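You operate a simulated robot arm through the tools that you are given. There is no shell and no other tool.

The job below is to be done with a simulated robot arm. You get a single attempt, and the scene is never put back.

## Task
On the cream card stamp a red flower over the ring and a yellow leaf over the cross.
Fine: put the stamps back and cap both pads.

It is judged by the outcome, as a careful person would: the job done as asked, and still so three seconds after it is handed in. It fails if anything else is knocked over, pushed out of place, dropped, spilled or broken. Lids that push on must go on centred and level and be pressed home; caps that screw on are set level and turned clockwise until they are tight.

## Robot
A 6-joint arm with a two-finger parallel gripper, fixed in place. Base frame: the origin is at the foot of the arm, x ahead of it, y to its left, z up; the work surface is at about z = 750. Lengths are in mm, angles in rad, forces in N, time in s.
With the tool pointing down near the work surface it reaches from about 320 to 700 mm from the base axis. Its first joint turns from -2.897 to 2.897 rad. Payload 4.1 kg.
Tool frame: the origin (TCP) lies between the finger pads and is the grasp point; the fingertips stand 23 mm ahead of it; z points along the fingers, y is the line along which they close. Largest opening 94 mm; finger width 38, thickness 10; the body of the gripper, 54 by 96 mm, starts 39 mm behind the TCP.
Orientation is that of the tool frame in the base frame, as a unit quaternion [x, y, z, w]. With the fingers straight down and closing along the base's y, the tool's x points along the base's -x, its y along +y and its z along -z.

## Interface
- The arm moves only by the tool servo_tool. Its argument "targets" is a list that holds one entry, the list of rows, each a list of 7 numbers: the closure in counts, from 0 (fully open) to 255 (shut), then the shift along the tool's x, y, z in mm, then the turn, a rotation vector about the tool's x, y, z in degrees. In form: [[[claw, dx, dy, dz, rx, ry, rz], ...]]. A call has 1 to 20 rows; each row shifts and turns the commanded pose from where the row before left it, along the tool's axes as they then stand. Each row takes 0.2 s and may step no farther than 50 mm and 0.15 rad from the row before; otherwise, or with a gripper value out of range, the whole call is refused. Where a pose cannot be reached the arm comes as near as it can. A force on the tool above 40 N (or 10 N above the force at the start of the call, whichever is more), or a blocked arm, ends the call early, and 0.2 s more pass. Each finger travels about 45 mm/s and halts on what it meets, pressing with about 38 N; the grip force reading is that of the motor and also rises with nothing between the fingers. The clock runs only during rows and for 0.2 s after the last one: add rows that do not move to give the fingers time. It gives the time, the measured TCP pose, the force on the tool (base axes), the opening and the grip force at its end, in the units of the frame above (readings bear some noise), with the torque about the TCP (base axes, N m) and any sound that the robot's microphone picked up.
- Cameras (640 x 400 px; columns grow to the right, rows downward): "scene" is fixed at [48.1, -648.7, 1330.9]; the picture's right is [0.99, -0.11, 0.00], its down [-0.09, -0.88, -0.47] and it looks along [0.05, 0.46, -0.88] (base axes); focal length 235 px, centre (320, 200). "wrist" rides on the gripper at [86, 16, -75] in the tool frame; the picture's right is [-0.18, 0.98, 0.00], its down [-0.58, -0.11, -0.81] and it looks along [-0.79, -0.15, 0.59] (tool axes); focal length 243 px, centre (320, 200). There is no depth. A picture from a camera that has moved, and an enlarged one, comes with that camera's place and axes in the base frame and with its lens.
- snapshot(camera): a new picture of that camera. The clock stands still meanwhile.
- lift_body(by): slides the trunk up (or, below 0, down) by that many mm; the arm rides with it, the base frame stays. It gives what a move gives, with no picture.
- close_up(camera, box): a new picture of the part [left, top, right, bottom] of that camera's present view, enlarged. The clock stands still meanwhile.
- finish_job(): hands the job in; it is judged then, once.

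Places have to be worked out from the pictures, the camera data and where the tool is seen. Open the gripper and draw the arm clear of the work before you hand the job in, unless the task says otherwise.

The tools are called after ">>>" as name(argument=value, ...) on one line, values as JSON. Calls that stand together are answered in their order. servo_tool: Moves the arm, as the interface text tells. Its arguments: {"type":"object","properties":{"targets":{"type":"array"}},"required":["targets"]} The other tools are called the same way: lift_body (by) slides the trunk up or down; snapshot (camera) takes a picture; close_up (camera, box) takes an enlarged picture of a part of a camera's view; finish_job () hands the job in.

At the start:

```text
time: 0.0
position: [300.7, -306.7, 1011.0]
tcp_rot: [0.0, 1.0, 0.001, 0.001]
force: [0.8, 0.3, -0.4]
ft_torque: [-0.02, -0.03, 0.04]
width: 94.3
gripper_force: 0.0
trunk travel left (down, up): [-450.0, 140.0]
```

scene: 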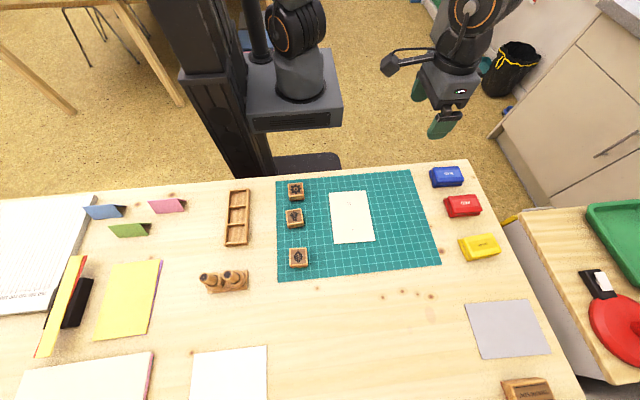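
wrist: 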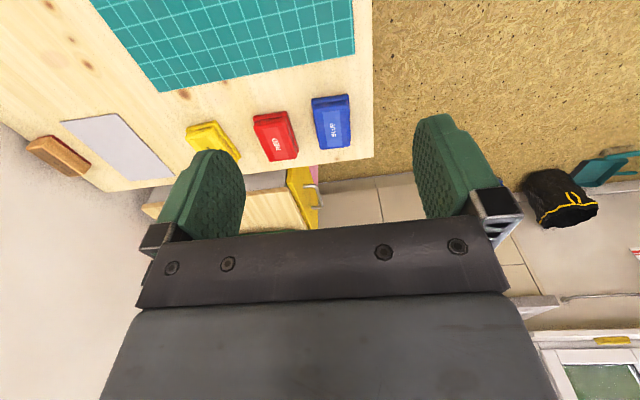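

I'll start by looking closely at the work area: the stamps, card and pads.

>>> close_up(camera="scene", box=[270, 165, 390, 285])

>>> close_up(camera="scene", box=[410, 150, 530, 270])

>>> close_up(camera="scene", box=[190, 180, 320, 300])

>>> close_up(camera="scene", box=[450, 290, 570, 400])

```text
3.33 times, centred on (330, 225) of scene
camera zoom: at [48.1, -648.7, 1330.9], right [0.99, -0.11, 0.0], down [-0.09, -0.88, -0.47], along [0.05, 0.46, -0.88], focal length 784 px, centre (287, 117)
```

zoom: 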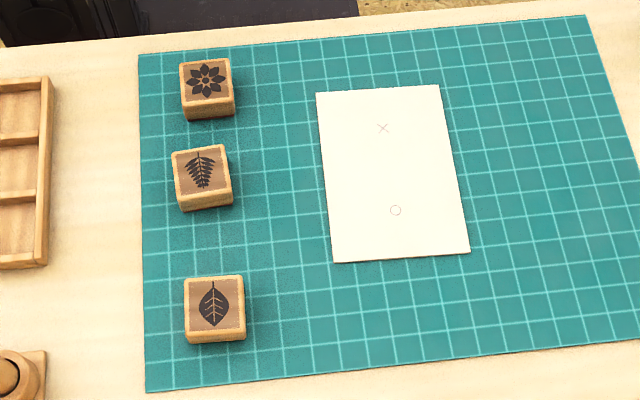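

```text
3.33 times, centred on (470, 210) of scene
camera zoom: at [48.1, -648.7, 1330.9], right [0.99, -0.11, 0.0], down [-0.09, -0.88, -0.47], along [0.05, 0.46, -0.88], focal length 784 px, centre (-180, 167)
```

zoom: 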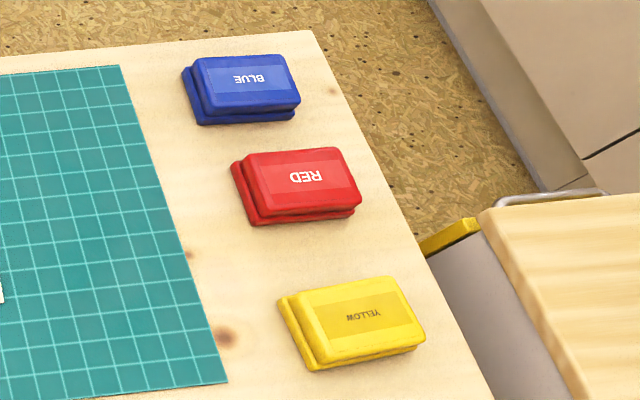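

```text
3.33 times, centred on (255, 240) of scene
camera zoom: at [48.1, -648.7, 1330.9], right [0.99, -0.11, 0.0], down [-0.09, -0.88, -0.47], along [0.05, 0.46, -0.88], focal length 784 px, centre (537, 67)
```

zoom: 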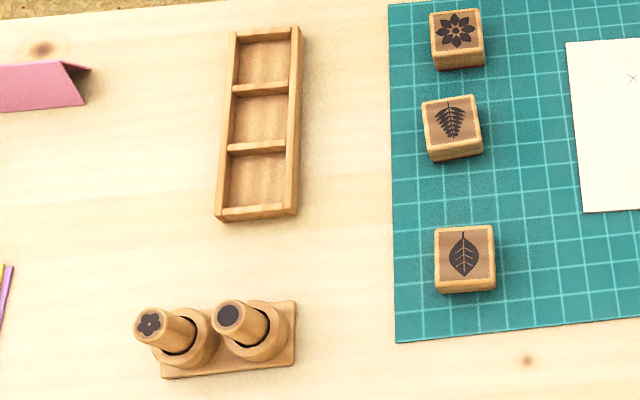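

```text
3.64 times, centred on (510, 345) of scene
camera zoom: at [48.1, -648.7, 1330.9], right [0.99, -0.11, 0.0], down [-0.09, -0.88, -0.47], along [0.05, 0.46, -0.88], focal length 855 px, centre (-371, -327)
```

zoom: 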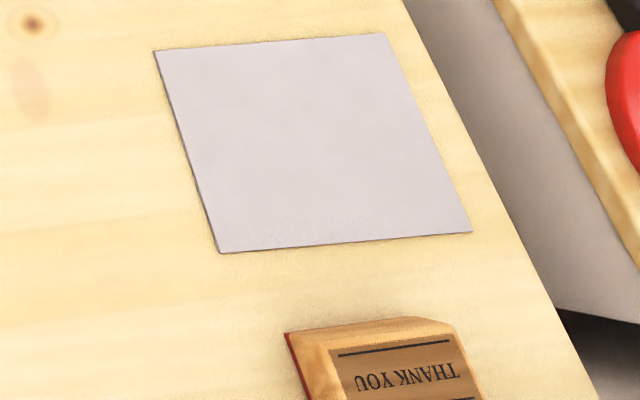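

The flower stamp is at about (19, -316), the leaf at about (13, -499), the ring near (157, -435), the cross near (160, -362), the red pad near (463, -407) and the yellow pad near (453, -523). I'll move the wrist camera over at a safe height to look at the stamps and tray.

>>> servo_tool(targets=[[[0, 45, -14, 0, 0, 0, 0], [0, 45, -14, 0, 0, 0, 0], [0, 45, -14, 0, 0, 0, 0], [0, 45, -14, 0, 0, 0, 0], [0, 45, -14, 0, 0, 0, 0], [0, 45, -14, 0, 0, 0, 0], [0, 45, -14, 0, 0, 0, 0], [0, 45, -14, 0, 0, 0, 0], [0, 0, 0, 0, 0, 0, 0], [0, 0, 0, 0, 0, 0, 0]]])

>>> snapshot(camera="wrist")

>>> snapshot(camera="scene")

```text
time: 2.2
position: [-61.2, -416.2, 1008.2]
tcp_rot: [0.0, 1.0, 0.0, 0.0]
force: [-1.5, 0.4, 0.5]
ft_torque: [-0.01, -0.01, 0.0]
width: 94.1
gripper_force: 0.1
trunk travel left (down, up): [-450.0, 140.0]
```

```text
taken
camera wrist: at [-146.9, -400.2, 1084.9], right [0.18, 0.98, 0.0], down [0.58, -0.11, 0.81], along [0.79, -0.15, -0.59], focal length 243 px, centre (320, 200)
```

wrist: 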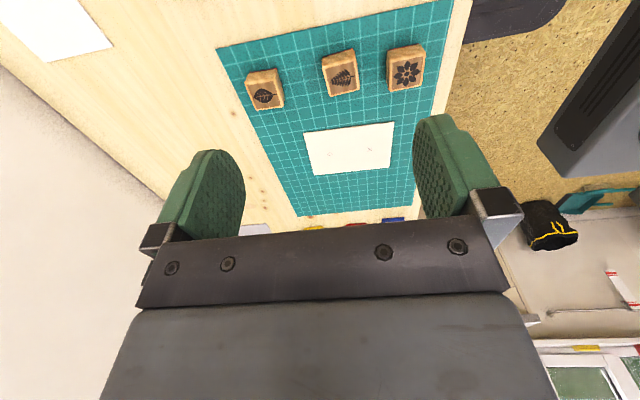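

```text
taken
```

scene: 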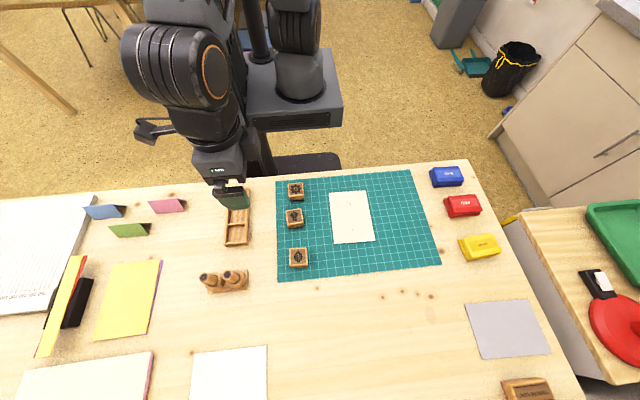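

The stamps and card are in view, so I'll enlarge them for measurement.

>>> close_up(camera="wrist", box=[220, 20, 460, 200])

>>> close_up(camera="wrist", box=[230, 30, 340, 110])

>>> close_up(camera="wrist", box=[330, 30, 440, 110])

>>> close_up(camera="wrist", box=[295, 110, 405, 190])

```text
2.22 times, centred on (340, 110) of wrist
camera zoom: at [-146.9, -400.2, 1084.9], right [0.18, 0.98, 0.0], down [0.58, -0.11, 0.81], along [0.79, -0.15, -0.59], focal length 539 px, centre (276, 400)
```

zoom: 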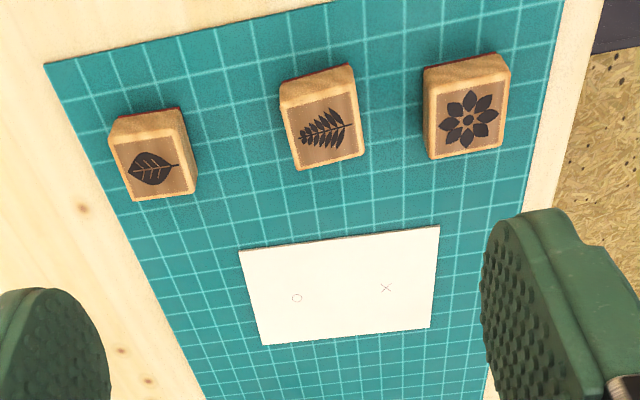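

```text
5.00 times, centred on (285, 70) of wrist
camera zoom: at [-146.9, -400.2, 1084.9], right [0.18, 0.98, 0.0], down [0.58, -0.11, 0.81], along [0.79, -0.15, -0.59], focal length 1213 px, centre (495, 850)
```

zoom: 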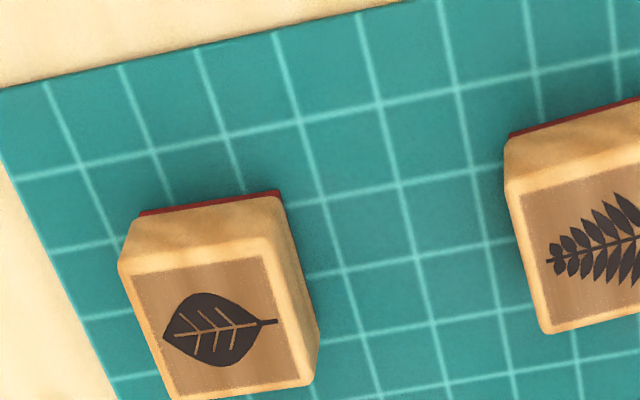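

```text
5.00 times, centred on (385, 70) of wrist
camera zoom: at [-146.9, -400.2, 1084.9], right [0.18, 0.98, 0.0], down [0.58, -0.11, 0.81], along [0.79, -0.15, -0.59], focal length 1213 px, centre (-5, 850)
```

zoom: 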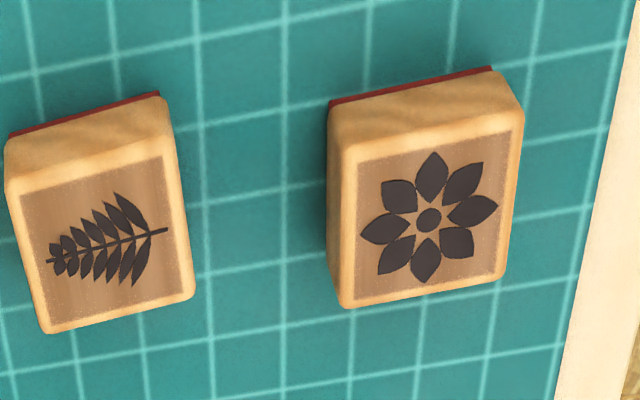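

```text
5.00 times, centred on (350, 150) of wrist
camera zoom: at [-146.9, -400.2, 1084.9], right [0.18, 0.98, 0.0], down [0.58, -0.11, 0.81], along [0.79, -0.15, -0.59], focal length 1213 px, centre (170, 450)
```

zoom: 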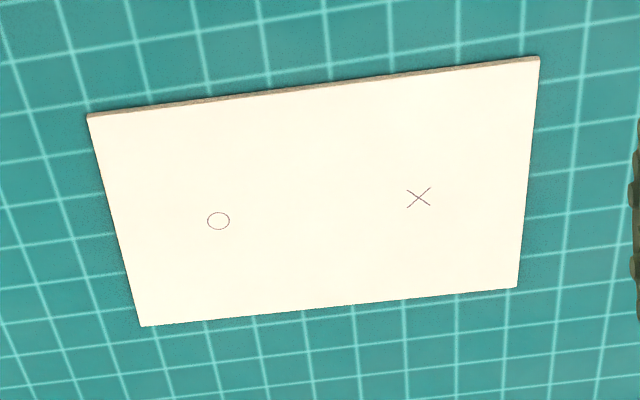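

Next I'll move further left to examine the tray.

>>> servo_tool(targets=[[[0, 45, 5, 10, 0, 0, 0], [0, 45, 5, 10, 0, 0, 0], [0, 45, 5, 10, 0, 0, 0], [0, 45, 5, 10, 0, 0, 0], [0, 30, 0, 0, 0, 0, 0], [0, 0, 0, 0, 0, 0, 0], [0, 0, 0, 0, 0, 0, 0]]])

>>> snapshot(camera="wrist")

>>> close_up(camera="wrist", box=[240, 0, 480, 150])

```text
time: 3.8
position: [-271.5, -398.6, 968.5]
tcp_rot: [-0.001, 1.0, 0.0, 0.0]
force: [-0.4, -0.2, -0.2]
ft_torque: [0.01, 0.01, 0.0]
width: 93.9
gripper_force: 0.1
trunk travel left (down, up): [-450.0, 140.0]
```

```text
taken
camera wrist: at [-357.5, -382.3, 1043.1], right [0.18, 0.98, 0.0], down [0.58, -0.11, 0.81], along [0.79, -0.15, -0.59], focal length 243 px, centre (320, 200)
```

wrist: 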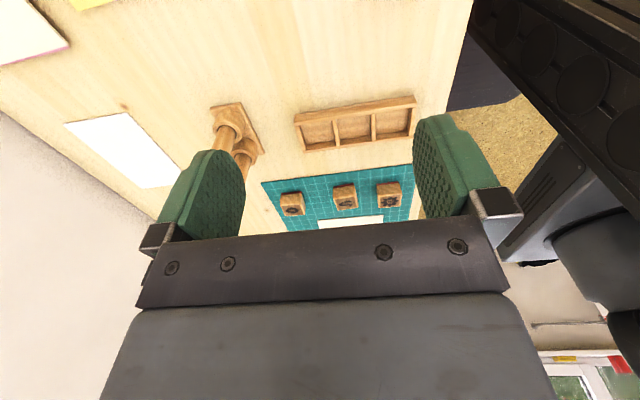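

```text
2.67 times, centred on (360, 75) of wrist
camera zoom: at [-357.5, -382.3, 1043.1], right [0.18, 0.98, 0.0], down [0.58, -0.11, 0.81], along [0.79, -0.15, -0.59], focal length 647 px, centre (213, 533)
```

zoom: 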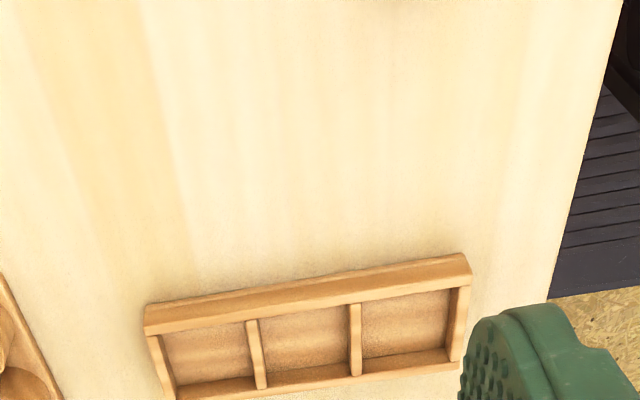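

The tray has three wells of about 47 mm, and the stamps are about 40 mm. I'll zoom in on the tray for any labels or stains that show whether the stamps belong there.

>>> close_up(camera="wrist", box=[280, 80, 430, 165])

>>> close_up(camera="scene", box=[215, 180, 265, 255])

>>> close_up(camera="wrist", box=[200, 90, 290, 160])

```text
4.27 times, centred on (355, 122) of wrist
camera zoom: at [-357.5, -382.3, 1043.1], right [0.18, 0.98, 0.0], down [0.58, -0.11, 0.81], along [0.79, -0.15, -0.59], focal length 1035 px, centre (171, 531)
```

zoom: 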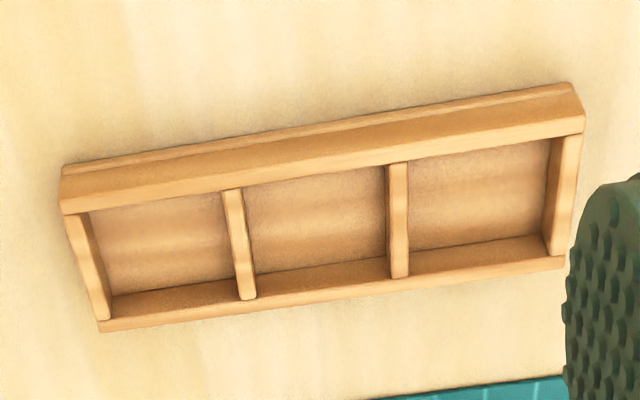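

```text
5.33 times, centred on (240, 218) of scene
camera zoom: at [48.1, -648.7, 1330.9], right [0.99, -0.11, 0.0], down [-0.09, -0.88, -0.47], along [0.05, 0.46, -0.88], focal length 1254 px, centre (747, 107)
```

zoom: 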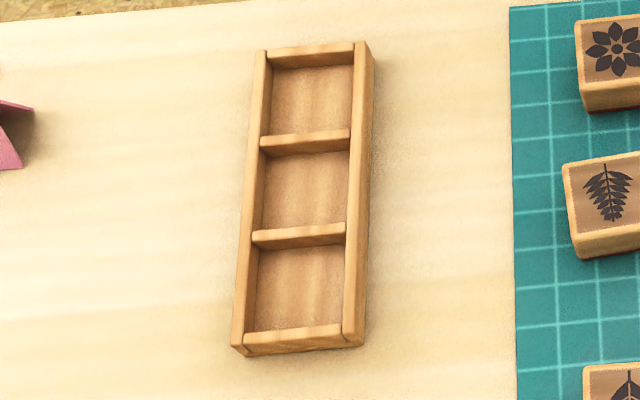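

```text
5.71 times, centred on (245, 125) of wrist
camera zoom: at [-357.5, -382.3, 1043.1], right [0.18, 0.98, 0.0], down [0.58, -0.11, 0.81], along [0.79, -0.15, -0.59], focal length 1386 px, centre (749, 629)
```

zoom: 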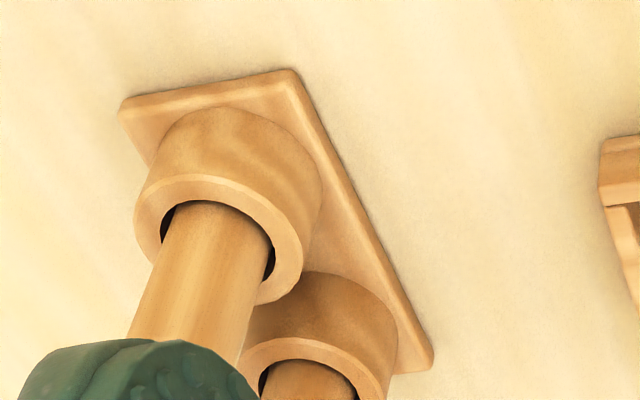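

There are no labels on the tray. Now I'll move over to the pads and check how the lids sit.

>>> servo_tool(targets=[[[0, -46, -4, 0, 0, 0, 0], [0, -46, -4, 0, 0, 0, 0], [0, -46, -4, 0, 0, 0, 0], [0, -46, -4, 0, 0, 0, 0], [0, -46, -4, 0, 0, 0, 0], [0, -46, -4, 0, 0, 0, 0], [0, -46, -4, 0, 0, 0, 0], [0, -46, -4, 0, 0, 0, 0], [0, -46, -4, 0, 0, 0, 0], [0, -46, -4, 0, 0, 0, 0], [0, -46, -4, 0, 0, 0, 0], [0, -46, -4, 0, 0, 0, 0], [0, -46, -4, 10, 0, 0, 0], [0, 0, 0, 10, 0, 0, 0], [0, 0, 0, 0, 0, 0, 0], [0, 0, 0, 0, 0, 0, 0]]])

>>> snapshot(camera="wrist")

>>> close_up(camera="wrist", box=[180, 20, 420, 170])

```text
time: 7.2
position: [328.5, -450.3, 950.4]
tcp_rot: [0.0, 1.0, 0.0, -0.001]
force: [-0.6, 0.2, -1.6]
ft_torque: [-0.02, 0.02, -0.03]
width: 94.3
gripper_force: 0.1
trunk travel left (down, up): [-450.0, 140.0]
```

```text
taken
camera wrist: at [242.1, -433.5, 1025.7], right [0.18, 0.98, 0.0], down [0.58, -0.11, 0.81], along [0.79, -0.15, -0.59], focal length 243 px, centre (320, 200)
```

wrist: 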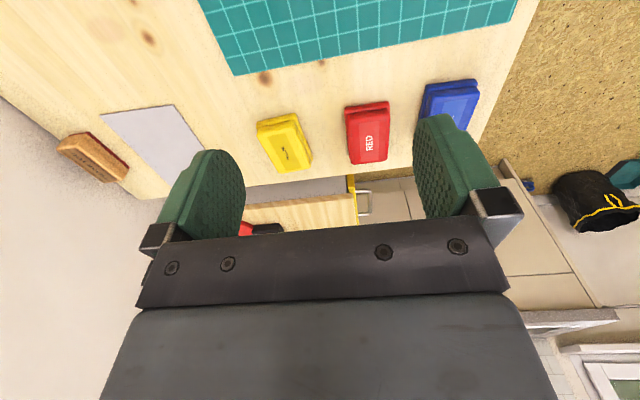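

```text
2.67 times, centred on (300, 95) of wrist
camera zoom: at [242.1, -433.5, 1025.7], right [0.18, 0.98, 0.0], down [0.58, -0.11, 0.81], along [0.79, -0.15, -0.59], focal length 647 px, centre (373, 480)
```

zoom: 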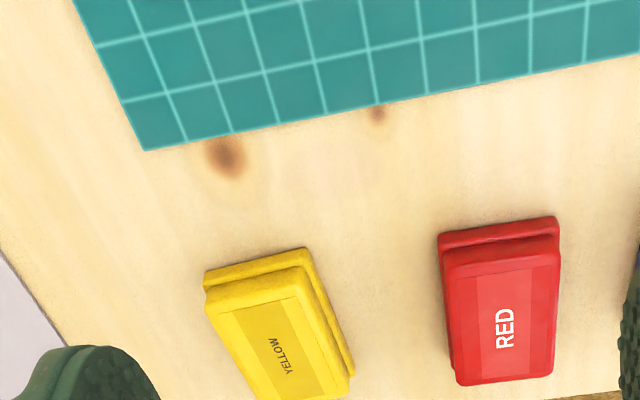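

>>> close_up(camera="wrist", box=[330, 90, 410, 175])

>>> close_up(camera="wrist", box=[245, 100, 325, 180])

>>> close_up(camera="scene", box=[435, 185, 505, 265])

```text
4.71 times, centred on (370, 132) of wrist
camera zoom: at [242.1, -433.5, 1025.7], right [0.18, 0.98, 0.0], down [0.58, -0.11, 0.81], along [0.79, -0.15, -0.59], focal length 1142 px, centre (85, 518)
```

zoom: 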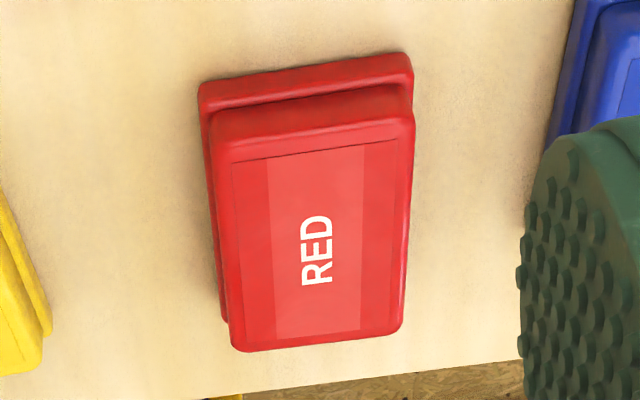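

```text
5.00 times, centred on (285, 140) of wrist
camera zoom: at [242.1, -433.5, 1025.7], right [0.18, 0.98, 0.0], down [0.58, -0.11, 0.81], along [0.79, -0.15, -0.59], focal length 1213 px, centre (495, 500)
```

zoom: 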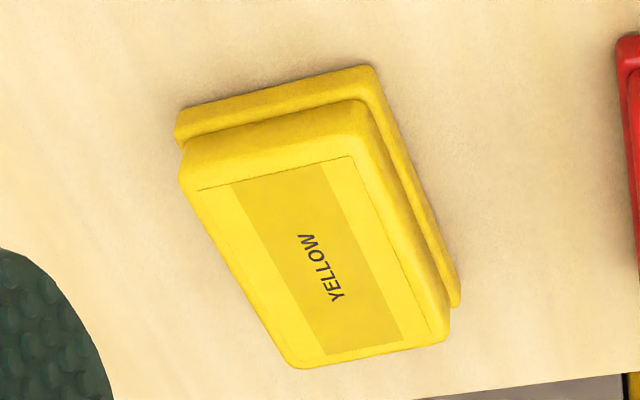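

```text
5.00 times, centred on (470, 225) of scene
camera zoom: at [48.1, -648.7, 1330.9], right [0.99, -0.11, 0.0], down [-0.09, -0.88, -0.47], along [0.05, 0.46, -0.88], focal length 1176 px, centre (-430, 75)
```

zoom: 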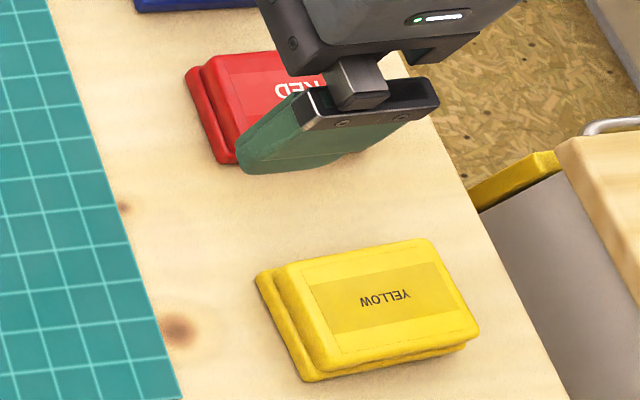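

The pads have push-on lids of about 72×51 mm with tops near z≈775, on a slightly wider base. Red is square to the axes and yellow is turned about +5°. I'll go lower near the red pad for a more exact view.

>>> servo_tool(targets=[[[0, -20, 13.8, 36.8, 0, 0, 0], [0, -20, 13.8, 36.8, 0, 0, 0], [0, -20, 13.8, 36.8, 0, 0, 0], [0, 0, 0, 0, 0, 0, 0], [0, 0, 0, 0, 0, 0, 0]]])

>>> snapshot(camera="wrist")

>>> close_up(camera="wrist", box=[240, 80, 420, 240])

>>> close_up(camera="scene", box=[400, 150, 500, 230])

```text
time: 8.4
position: [388.6, -408.8, 841.0]
tcp_rot: [0.001, 1.0, 0.0, -0.001]
force: [-0.4, 0.6, -0.2]
ft_torque: [0.0, -0.02, 0.02]
width: 93.8
gripper_force: 0.1
trunk travel left (down, up): [-450.0, 140.0]
```

```text
taken
camera wrist: at [302.7, -392.2, 915.8], right [0.18, 0.98, 0.0], down [0.58, -0.11, 0.81], along [0.79, -0.15, -0.59], focal length 243 px, centre (320, 200)
```

wrist: 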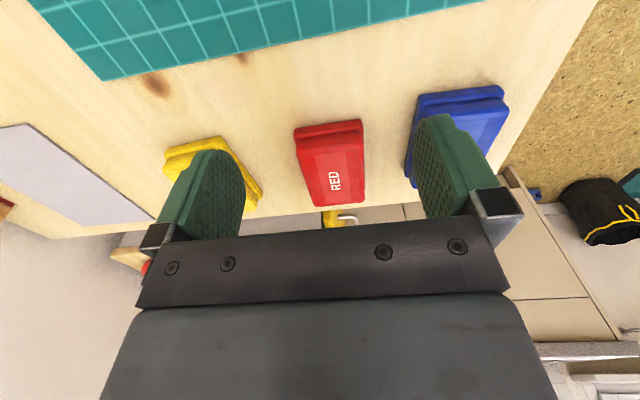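

```text
2.50 times, centred on (330, 160) of wrist
camera zoom: at [302.7, -392.2, 915.8], right [0.18, 0.98, 0.0], down [0.58, -0.11, 0.81], along [0.79, -0.15, -0.59], focal length 606 px, centre (295, 300)
```

zoom: 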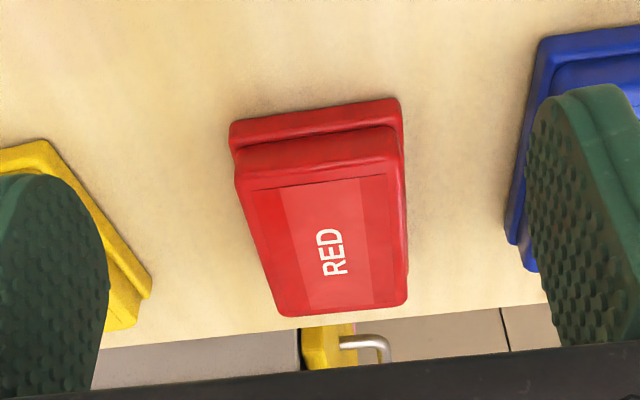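

```text
5.00 times, centred on (450, 190) of scene
camera zoom: at [48.1, -648.7, 1330.9], right [0.99, -0.11, 0.0], down [-0.09, -0.88, -0.47], along [0.05, 0.46, -0.88], focal length 1176 px, centre (-330, 250)
```

zoom: 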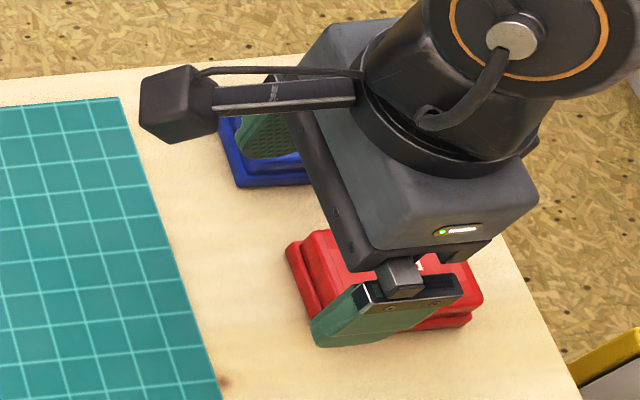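

Combining both views, the red lid is centred near (464.7, -409), spanning z≈764 to 777, on a base whose flange tops out near 763. I'll move above it and lower the open fingers to just above the flange.

>>> servo_tool(targets=[[[0, -38, 0, 0, 0, 0, 0], [0, -38, 0, 0, 0, 0, 0], [0, 0, 0, 18, 0, 0, 0], [0, 0, 0, 18, 0, 0, 0], [0, 0, 0, 14, 0, 0, 0], [0, 0, 0, 0, 0, 0, 0], [0, 0, 0, 0, 0, 0, 0]]])

>>> snapshot(camera="wrist")

>>> close_up(camera="scene", box=[420, 150, 520, 240])

```text
time: 10.0
position: [465.0, -409.9, 790.7]
tcp_rot: [0.0, 1.0, 0.0, 0.0]
force: [0.3, 0.8, -0.6]
ft_torque: [-0.05, 0.02, -0.03]
width: 93.9
gripper_force: 0.0
trunk travel left (down, up): [-450.0, 140.0]
```

```text
taken
camera wrist: at [379.0, -392.8, 865.8], right [0.18, 0.98, 0.0], down [0.58, -0.11, 0.81], along [0.79, -0.15, -0.59], focal length 243 px, centre (320, 200)
```

wrist: 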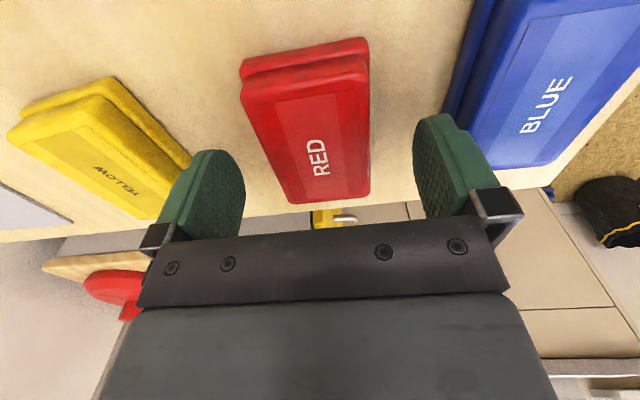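

```text
4.44 times, centred on (470, 195) of scene
camera zoom: at [48.1, -648.7, 1330.9], right [0.99, -0.11, 0.0], down [-0.09, -0.88, -0.47], along [0.05, 0.46, -0.88], focal length 1045 px, centre (-347, 222)
```

zoom: 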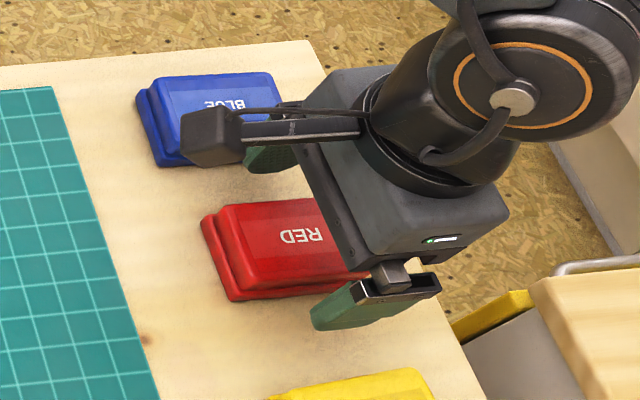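

The lid sits centred between the open fingers. I'll close on it and hold.

>>> servo_tool(targets=[[[255, 0, 0, 0, 0, 0, 0], [255, 0, 0, 0, 0, 0, 0], [255, 0, 0, 0, 0, 0, 0], [255, 0, 0, 0, 0, 0, 0], [255, 0, 0, 0, 0, 0, 0]]])

>>> close_up(camera="scene", box=[420, 150, 520, 240])

>>> snapshot(camera="wrist")

```text
time: 11.2
position: [465.2, -409.6, 792.1]
tcp_rot: [0.001, 1.0, 0.0, 0.0]
force: [0.8, -0.3, -0.1]
ft_torque: [-0.02, -0.01, 0.01]
width: 51.0
gripper_force: 38.4
trunk travel left (down, up): [-450.0, 140.0]
heard: snap
```

```text
4.44 times, centred on (470, 195) of scene
camera zoom: at [48.1, -648.7, 1330.9], right [0.99, -0.11, 0.0], down [-0.09, -0.88, -0.47], along [0.05, 0.46, -0.88], focal length 1045 px, centre (-347, 222)
```

zoom: 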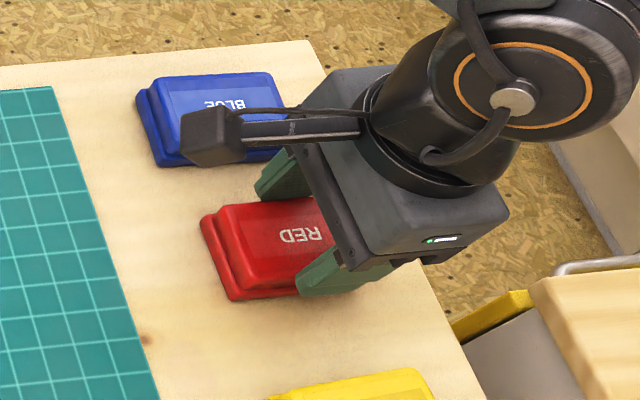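

```text
taken
camera wrist: at [379.0, -392.8, 865.9], right [0.18, 0.98, 0.0], down [0.58, -0.11, 0.81], along [0.79, -0.15, -0.59], focal length 243 px, centre (320, 200)
```

wrist: 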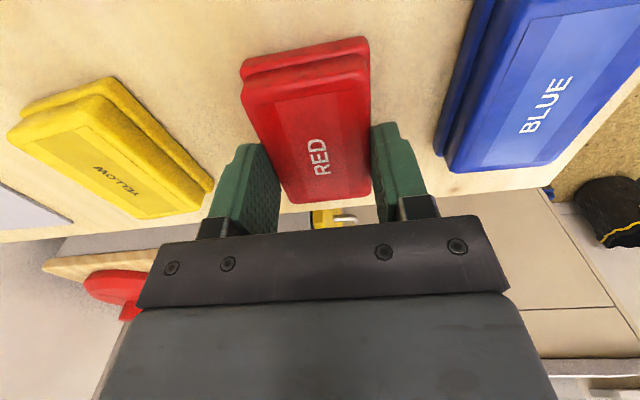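

The grip reads 51.0 mm at 38 N, and I heard a snap, probably the lid catch. I'll lift straight up a little and check whether only the lid rises.

>>> servo_tool(targets=[[[255, 0, 0, -4, 0, 0, 0], [255, 0, 0, -4, 0, 0, 0], [255, 0, 0, -6, 0, 0, 0], [255, 0, 0, -8, 0, 0, 0], [255, 0, 0, -10, 0, 0, 0], [255, 0, 0, 0, 0, 0, 0]]])

>>> close_up(camera="scene", box=[420, 150, 520, 240])

>>> snapshot(camera="wrist")

```text
time: 12.6
position: [464.9, -411.0, 822.1]
tcp_rot: [0.001, 1.0, 0.0, 0.0]
force: [-0.4, 0.2, 0.3]
ft_torque: [0.03, 0.01, -0.01]
width: 50.8
gripper_force: 38.4
trunk travel left (down, up): [-450.0, 140.0]
```

```text
4.44 times, centred on (470, 195) of scene
camera zoom: at [48.1, -648.7, 1330.9], right [0.99, -0.11, 0.0], down [-0.09, -0.88, -0.47], along [0.05, 0.46, -0.88], focal length 1045 px, centre (-347, 222)
```

zoom: 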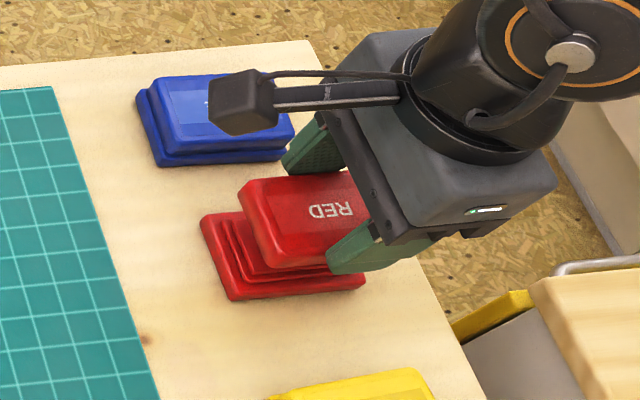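

```text
taken
camera wrist: at [379.3, -392.8, 896.7], right [0.18, 0.98, 0.0], down [0.58, -0.11, 0.81], along [0.79, -0.15, -0.59], focal length 243 px, centre (320, 200)
```

wrist: 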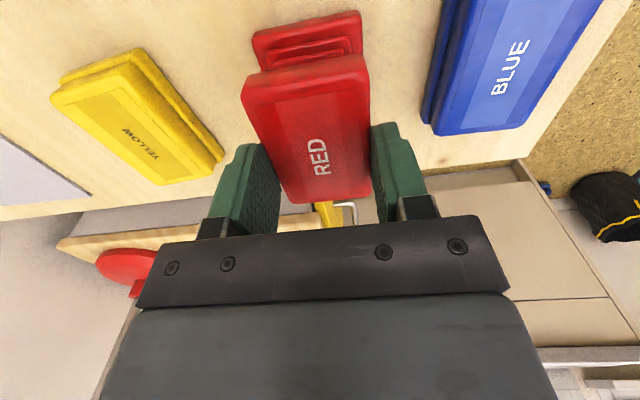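

The red lid came off cleanly and its base stayed put. It was seated at TCP (464.7, -409.3, 790.6) for the return. I'll set it down on a free part of the mat near (300, -409).

>>> servo_tool(targets=[[[255, 0, 0, -30, 0, 0, 0], [255, 41.2, 0, 0, 0, 0, 0], [255, 41.2, 0, 0, 0, 0, 0], [255, 41.2, 0, 0, 0, 0, 0], [255, 41.1, 0, 0, 0, 0, 0], [255, 0, 0, 25, 0, 0, 0], [255, 0, 0, 25, 0, 0, 0], [255, 0, 0, 12, 0, 0, 0], [255, 0, 0, 0, 0, 0, 0]]])

>>> close_up(camera="scene", box=[370, 160, 470, 250])

>>> close_up(camera="scene", box=[430, 185, 500, 235])

>>> snapshot(camera="wrist")

```text
time: 14.6
position: [300.1, -408.9, 788.7]
tcp_rot: [0.0, 1.0, 0.0, 0.001]
force: [0.0, -0.7, -1.1]
ft_torque: [-0.04, 0.0, 0.01]
width: 50.9
gripper_force: 37.8
trunk travel left (down, up): [-450.0, 140.0]
```

```text
4.44 times, centred on (420, 205) of scene
camera zoom: at [48.1, -648.7, 1330.9], right [0.99, -0.11, 0.0], down [-0.09, -0.88, -0.47], along [0.05, 0.46, -0.88], focal length 1045 px, centre (-124, 178)
```

zoom: 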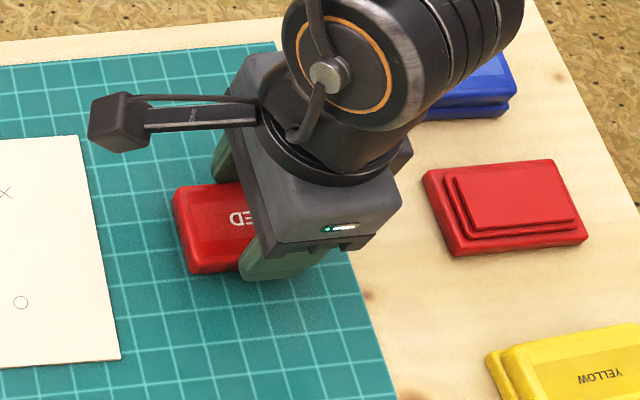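

```text
8.00 times, centred on (465, 210) of scene
camera zoom: at [48.1, -648.7, 1330.9], right [0.99, -0.11, 0.0], down [-0.09, -0.88, -0.47], along [0.05, 0.46, -0.88], focal length 1882 px, centre (-840, 120)
```

zoom: 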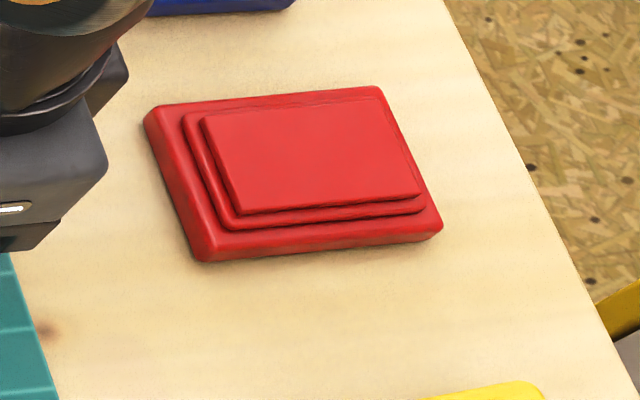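

```text
taken
camera wrist: at [213.6, -392.8, 864.8], right [0.18, 0.98, 0.0], down [0.58, -0.11, 0.81], along [0.79, -0.15, -0.59], focal length 243 px, centre (320, 200)
```

wrist: 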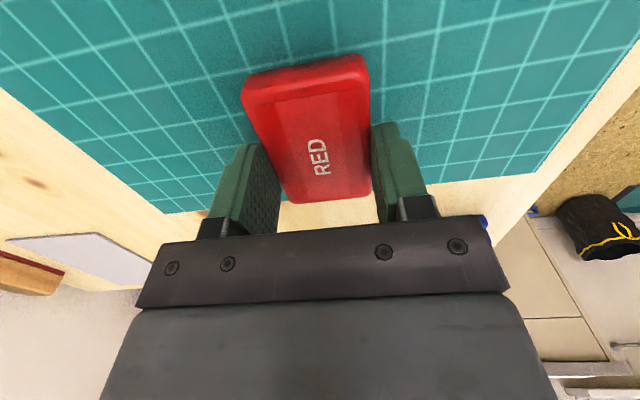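

The pad underneath has a raised felt of about 62×40 mm. I'm holding the lid about 11 mm above the mat, so I'll lower it gently in small steps until the force shows contact.

>>> servo_tool(targets=[[[255, 0, 0, 4, 0, 0, 0], [255, 0, 0, 3, 0, 0, 0], [255, 0, 0, 1.5, 0, 0, 0], [255, 0, 0, 0, 0, 0, 0]]])

```text
time: 15.6
position: [300.8, -409.3, 781.4]
tcp_rot: [0.0, 1.0, -0.001, 0.0]
force: [0.8, 1.7, 4.4]
ft_torque: [0.09, -0.01, 0.0]
width: 50.6
gripper_force: 37.6
trunk travel left (down, up): [-450.0, 140.0]
```

>>> servo_tool(targets=[[[255, 0, 0, 1, 0, 0, 0], [255, 0, 0, 0, 0, 0, 0]]])

```text
time: 16.2
position: [299.9, -409.6, 781.2]
tcp_rot: [0.0, 1.0, 0.0, 0.001]
force: [-0.5, -0.5, 14.0]
ft_torque: [0.21, 0.18, 0.04]
width: 50.8
gripper_force: 37.8
trunk travel left (down, up): [-450.0, 140.0]
```

Force of 14 N confirms the lid is resting on the mat. I'll release it and rise clear.

>>> servo_tool(targets=[[[255, 0, 0, -0.8, 0, 0, 0], [0, 0, 0, 0, 0, 0, 0], [0, 0, 0, 0, 0, 0, 0], [0, 0, 0, 0, 0, 0, 0], [0, 0, 0, 0, 0, 0, 0], [0, 0, 0, -20, 0, 0, 0], [0, 0, 0, -40, 0, 0, 0], [0, 0, 0, -20, 0, 0, 0], [0, 0, 0, 0, 0, 0, 0]]])

>>> snapshot(camera="wrist")

>>> close_up(camera="scene", box=[370, 160, 470, 250])

```text
time: 18.2
position: [301.8, -407.7, 864.3]
tcp_rot: [0.0, 1.0, 0.0, 0.001]
force: [0.5, -0.2, -0.9]
ft_torque: [0.03, -0.04, -0.02]
width: 94.0
gripper_force: 0.0
trunk travel left (down, up): [-450.0, 140.0]
```

```text
taken
camera wrist: at [214.9, -391.9, 937.7], right [0.18, 0.98, 0.0], down [0.58, -0.11, 0.81], along [0.79, -0.15, -0.59], focal length 243 px, centre (320, 200)
```

wrist: 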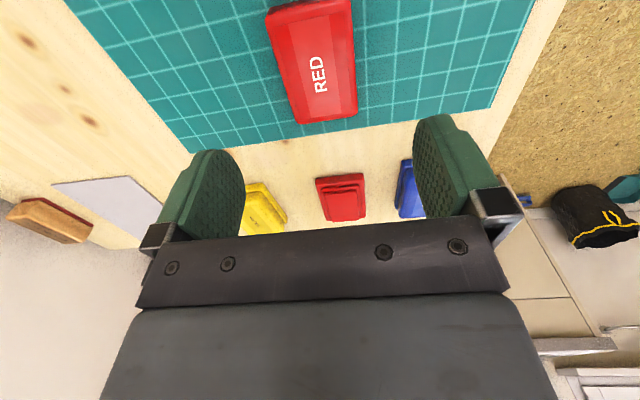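

```text
4.44 times, centred on (420, 205) of scene
camera zoom: at [48.1, -648.7, 1330.9], right [0.99, -0.11, 0.0], down [-0.09, -0.88, -0.47], along [0.05, 0.46, -0.88], focal length 1045 px, centre (-124, 178)
```

zoom: 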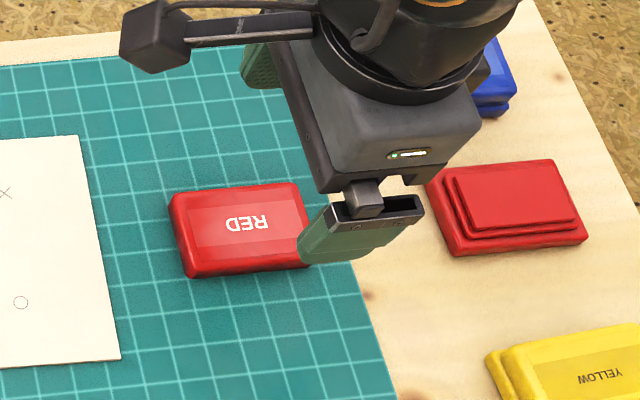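

The red lid rests flat on the mat. Next I'll move in to look closely at the yellow pad.

>>> servo_tool(targets=[[[0, -28, -37, 6, 0, 0, 0], [0, -28, -37, 6, 0, 0, 0], [0, -28, -37, 6, 0, 0, 0], [0, 0, 0, 0, 0, 0, 0], [0, 0, 0, 0, 0, 0, 0]]])

>>> close_up(camera="wrist", box=[240, 80, 420, 240])

>>> snapshot(camera="wrist")

```text
time: 19.4
position: [385.7, -521.2, 842.7]
tcp_rot: [0.0, 1.0, 0.0, 0.001]
force: [0.5, 0.3, 0.1]
ft_torque: [-0.03, -0.03, 0.01]
width: 93.9
gripper_force: 0.1
trunk travel left (down, up): [-450.0, 140.0]
```

```text
2.50 times, centred on (330, 160) of wrist
camera zoom: at [299.9, -504.3, 918.2], right [0.18, 0.98, 0.0], down [0.58, -0.11, 0.81], along [0.79, -0.15, -0.59], focal length 606 px, centre (295, 300)
```

zoom: 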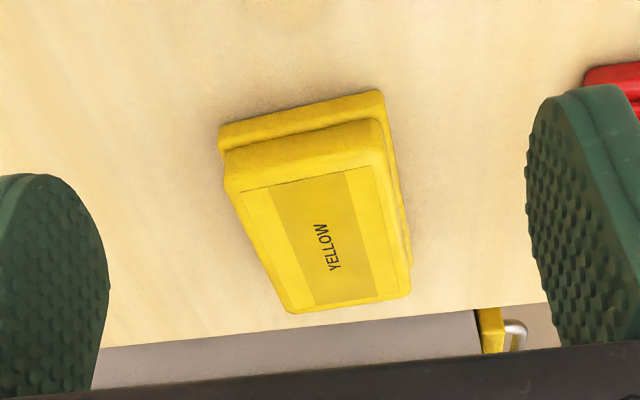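

```text
taken
camera wrist: at [299.9, -504.3, 918.2], right [0.18, 0.98, 0.0], down [0.58, -0.11, 0.81], along [0.79, -0.15, -0.59], focal length 243 px, centre (320, 200)
```

wrist: 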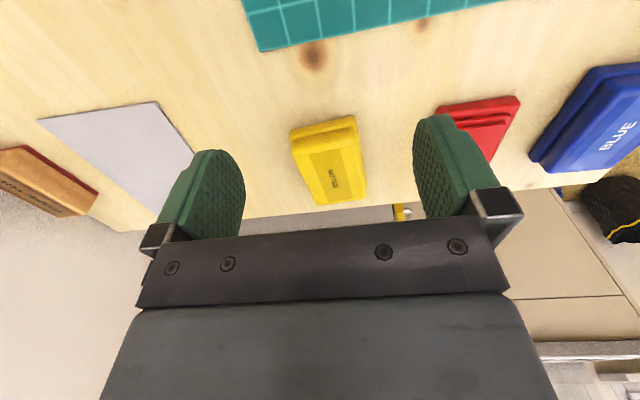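

>>> close_up(camera="wrist", box=[280, 105, 380, 215])

>>> close_up(camera="scene", box=[445, 225, 515, 270])

```text
3.64 times, centred on (330, 160) of wrist
camera zoom: at [299.9, -504.3, 918.2], right [0.18, 0.98, 0.0], down [0.58, -0.11, 0.81], along [0.79, -0.15, -0.59], focal length 882 px, centre (284, 346)
```

zoom: 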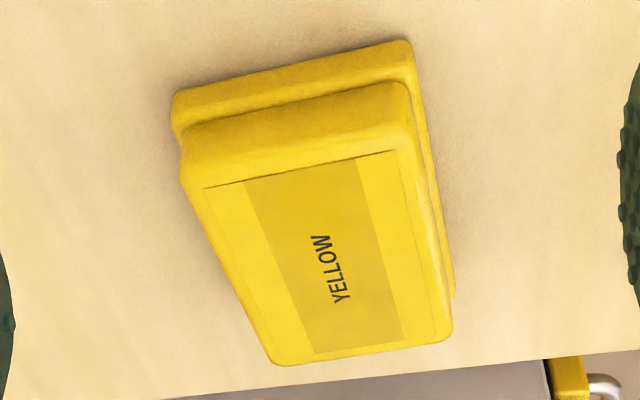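

```text
8.89 times, centred on (480, 248) of scene
camera zoom: at [48.1, -648.7, 1330.9], right [0.99, -0.11, 0.0], down [-0.09, -0.88, -0.47], along [0.05, 0.46, -0.88], focal length 2091 px, centre (-1102, -222)
```

zoom: 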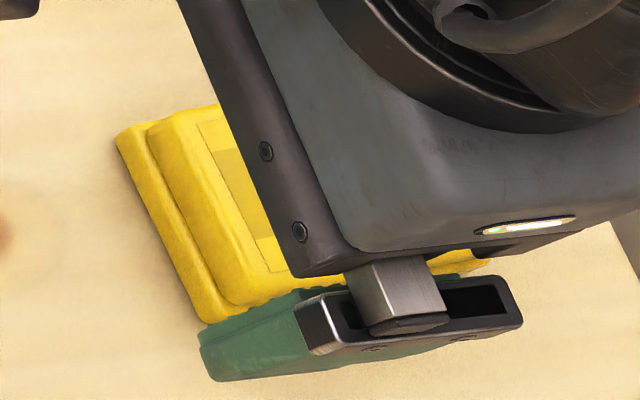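

Yellow is yawed about +4.5° and centred near (461.8, -522), close to the reach limit. I'll move above it, yaw the tool to match, and stop with the fingertips just above the lid top.

>>> servo_tool(targets=[[[0, -38.9, -0.85, 0, 0, 0, 0], [0, -38.9, -0.85, 0, 0, 0, 0], [0, 0, 0, 10, 0, 0, -4.5], [0, 0, 0, 19, 0, 0, 0], [0, 0, 0, 0, 0, 0, 0], [0, 0, 0, 0, 0, 0, 0]]])

>>> snapshot(camera="wrist")

>>> close_up(camera="wrist", box=[220, 40, 420, 215])

>>> close_up(camera="scene", box=[430, 195, 530, 275])

```text
time: 20.8
position: [451.0, -521.9, 813.7]
tcp_rot: [-0.038, 0.999, 0.001, 0.0]
force: [0.2, 0.0, -0.4]
ft_torque: [0.0, 0.01, 0.01]
width: 94.1
gripper_force: 0.1
out of reach, approached as far as the arm can: row 2
trunk travel left (down, up): [-450.0, 140.0]
```

```text
taken
camera wrist: at [364.1, -511.7, 888.9], right [0.11, 0.99, 0.0], down [0.59, -0.06, 0.81], along [0.8, -0.09, -0.59], focal length 243 px, centre (320, 200)
```

wrist: 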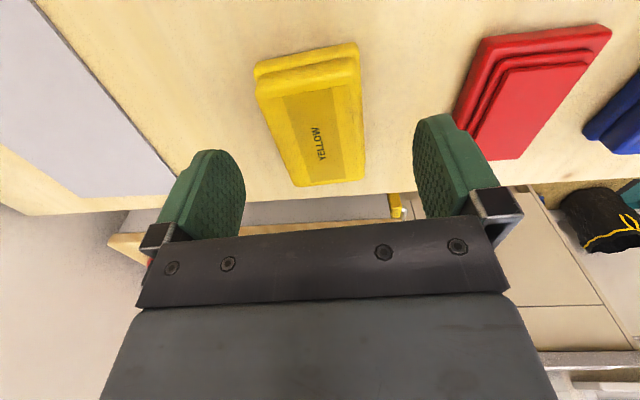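

```text
2.29 times, centred on (320, 128) of wrist
camera zoom: at [364.1, -511.7, 888.9], right [0.11, 0.99, 0.0], down [0.59, -0.06, 0.81], along [0.8, -0.09, -0.59], focal length 555 px, centre (320, 366)
```

zoom: 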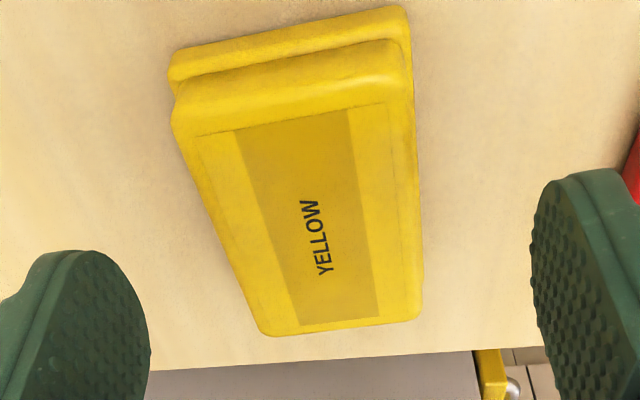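

```text
5.00 times, centred on (480, 235) of scene
camera zoom: at [48.1, -648.7, 1330.9], right [0.99, -0.11, 0.0], down [-0.09, -0.88, -0.47], along [0.05, 0.46, -0.88], focal length 1176 px, centre (-480, 25)
```

zoom: 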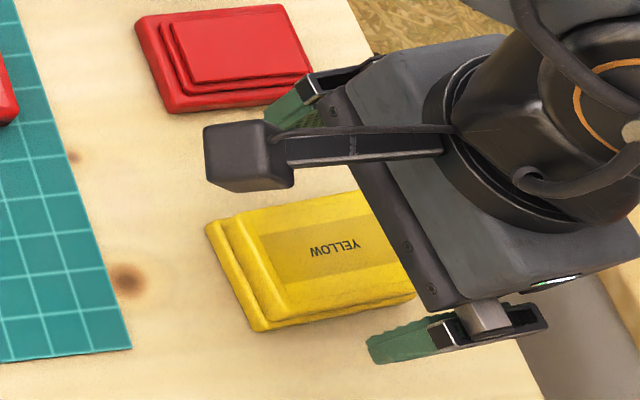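

The arm stopped short at x≈451, and the target is about 697 mm out. I'll back off and raise the hand, then lower the trunk to see whether that extends the reach.

>>> servo_tool(targets=[[[0, 30, 0, -30, 0, 0, 0], [0, 30, 0, -30, 0, 0, 0], [0, 20, 0, -40, 0, 0, 0], [0, 0, 0, 0, 0, 0, 0], [0, 0, 0, 0, 0, 0, 0]]])

>>> lift_body(by=-80)

>>> servo_tool(targets=[[[0, 0, 0, 0, 0, 0, 0], [0, 0, 0, 0, 0, 0, 0]]])

>>> snapshot(camera="scene")

```text
time: 22.0
position: [370.0, -527.3, 914.8]
tcp_rot: [-0.039, 0.999, 0.0, -0.001]
force: [0.0, -0.5, -0.6]
ft_torque: [0.03, 0.01, 0.0]
width: 93.9
gripper_force: 0.0
trunk travel left (down, up): [-450.0, 140.0]
```

```text
time: 23.2
position: [370.3, -527.3, 834.0]
tcp_rot: [-0.04, 0.999, 0.0, 0.0]
force: [0.4, 0.8, 0.6]
ft_torque: [-0.01, 0.0, -0.01]
width: 94.0
gripper_force: 0.1
trunk travel left (down, up): [-370.0, 220.0]
```

```text
time: 23.8
position: [369.3, -525.4, 834.7]
tcp_rot: [-0.04, 0.999, 0.0, 0.0]
force: [-0.2, 0.6, -0.3]
ft_torque: [0.01, -0.02, -0.02]
width: 94.0
gripper_force: 0.1
trunk travel left (down, up): [-370.0, 220.0]
```

```text
taken
```

scene: 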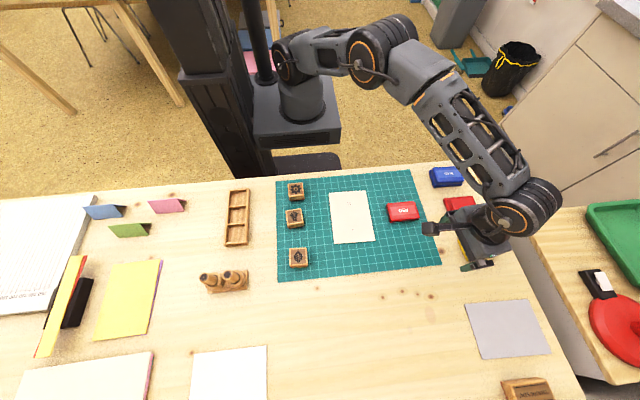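

The trunk is 80 mm lower and the hand is at about (370, -526.7, 834.5). The yellow lid is centred near (461.3, -522) with 4.1–4.5° yaw, so I'll try the reach again.

>>> servo_tool(targets=[[[0, -45.7, -1.25, 0, 0, 0, 0], [0, -45.8, -1.25, 0, 0, 0, 0], [0, 0, 0, 15, 0, 0, 0], [0, 0, 0, 0, 0, 0, 0], [0, 0, 0, 0, 0, 0, 0]]])

>>> close_up(camera="wrist", box=[220, 30, 420, 215])

>>> close_up(camera="scene", box=[430, 195, 530, 275])

```text
time: 25.0
position: [453.8, -512.4, 817.5]
tcp_rot: [-0.039, 0.999, 0.0, 0.0]
force: [0.2, 0.4, 0.1]
ft_torque: [0.05, -0.02, 0.03]
width: 94.1
gripper_force: 0.1
out of reach, approached as far as the arm can: row 2
trunk travel left (down, up): [-370.0, 220.0]
```

```text
2.16 times, centred on (320, 122) of wrist
camera zoom: at [366.9, -502.8, 892.9], right [0.11, 0.99, 0.0], down [0.59, -0.06, 0.81], along [0.8, -0.09, -0.59], focal length 525 px, centre (320, 368)
```

zoom: 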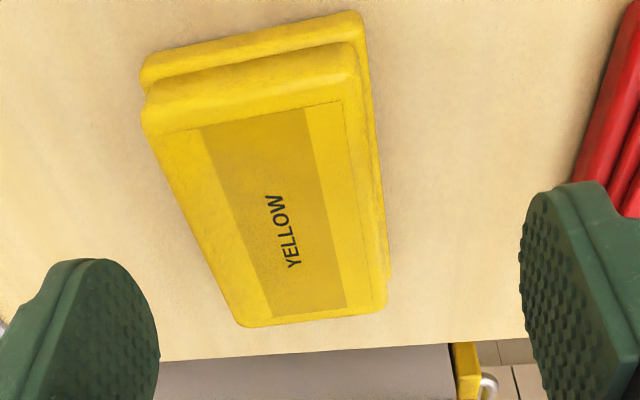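

```text
5.00 times, centred on (480, 235) of scene
camera zoom: at [48.1, -648.7, 1330.9], right [0.99, -0.11, 0.0], down [-0.09, -0.88, -0.47], along [0.05, 0.46, -0.88], focal length 1176 px, centre (-480, 25)
```

zoom: 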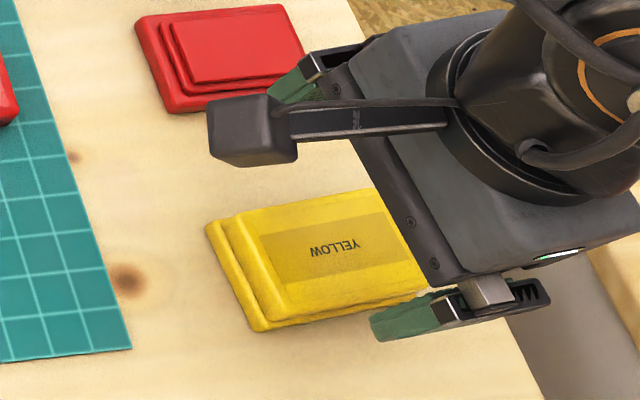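

Lowering the trunk made the reach shorter (684 vs 690 mm). I'll raise it above the original height instead and test again with the hand relatively lower.

>>> lift_body(by=150)

>>> servo_tool(targets=[[[0, 20, 0, 40, 0, 0, 0], [0, 0, 0, 40, 0, 0, 0], [0, 0, 0, 40, 0, 0, 0], [0, 0, 0, 36, 0, 0, 0], [0, -20, 0, 0, 0, 0, 0], [0, -15, -9, 0, 0, 0, 0], [0, 0, 0, 0, 0, 0, 0], [0, 0, 0, 0, 0, 0, 0]]])

```text
time: 26.7
position: [453.7, -512.4, 968.0]
tcp_rot: [-0.038, 0.999, 0.0, 0.0]
force: [0.4, 0.3, -0.1]
ft_torque: [-0.04, -0.04, -0.03]
width: 93.9
gripper_force: 0.0
trunk travel left (down, up): [-520.0, 70.0]
```

```text
time: 28.5
position: [457.4, -506.7, 815.6]
tcp_rot: [-0.039, 0.999, 0.001, 0.0]
force: [0.3, -0.4, -0.9]
ft_torque: [0.01, 0.0, -0.02]
width: 94.0
gripper_force: 0.1
out of reach, approached as far as the arm can: row 6
trunk travel left (down, up): [-520.0, 70.0]
```

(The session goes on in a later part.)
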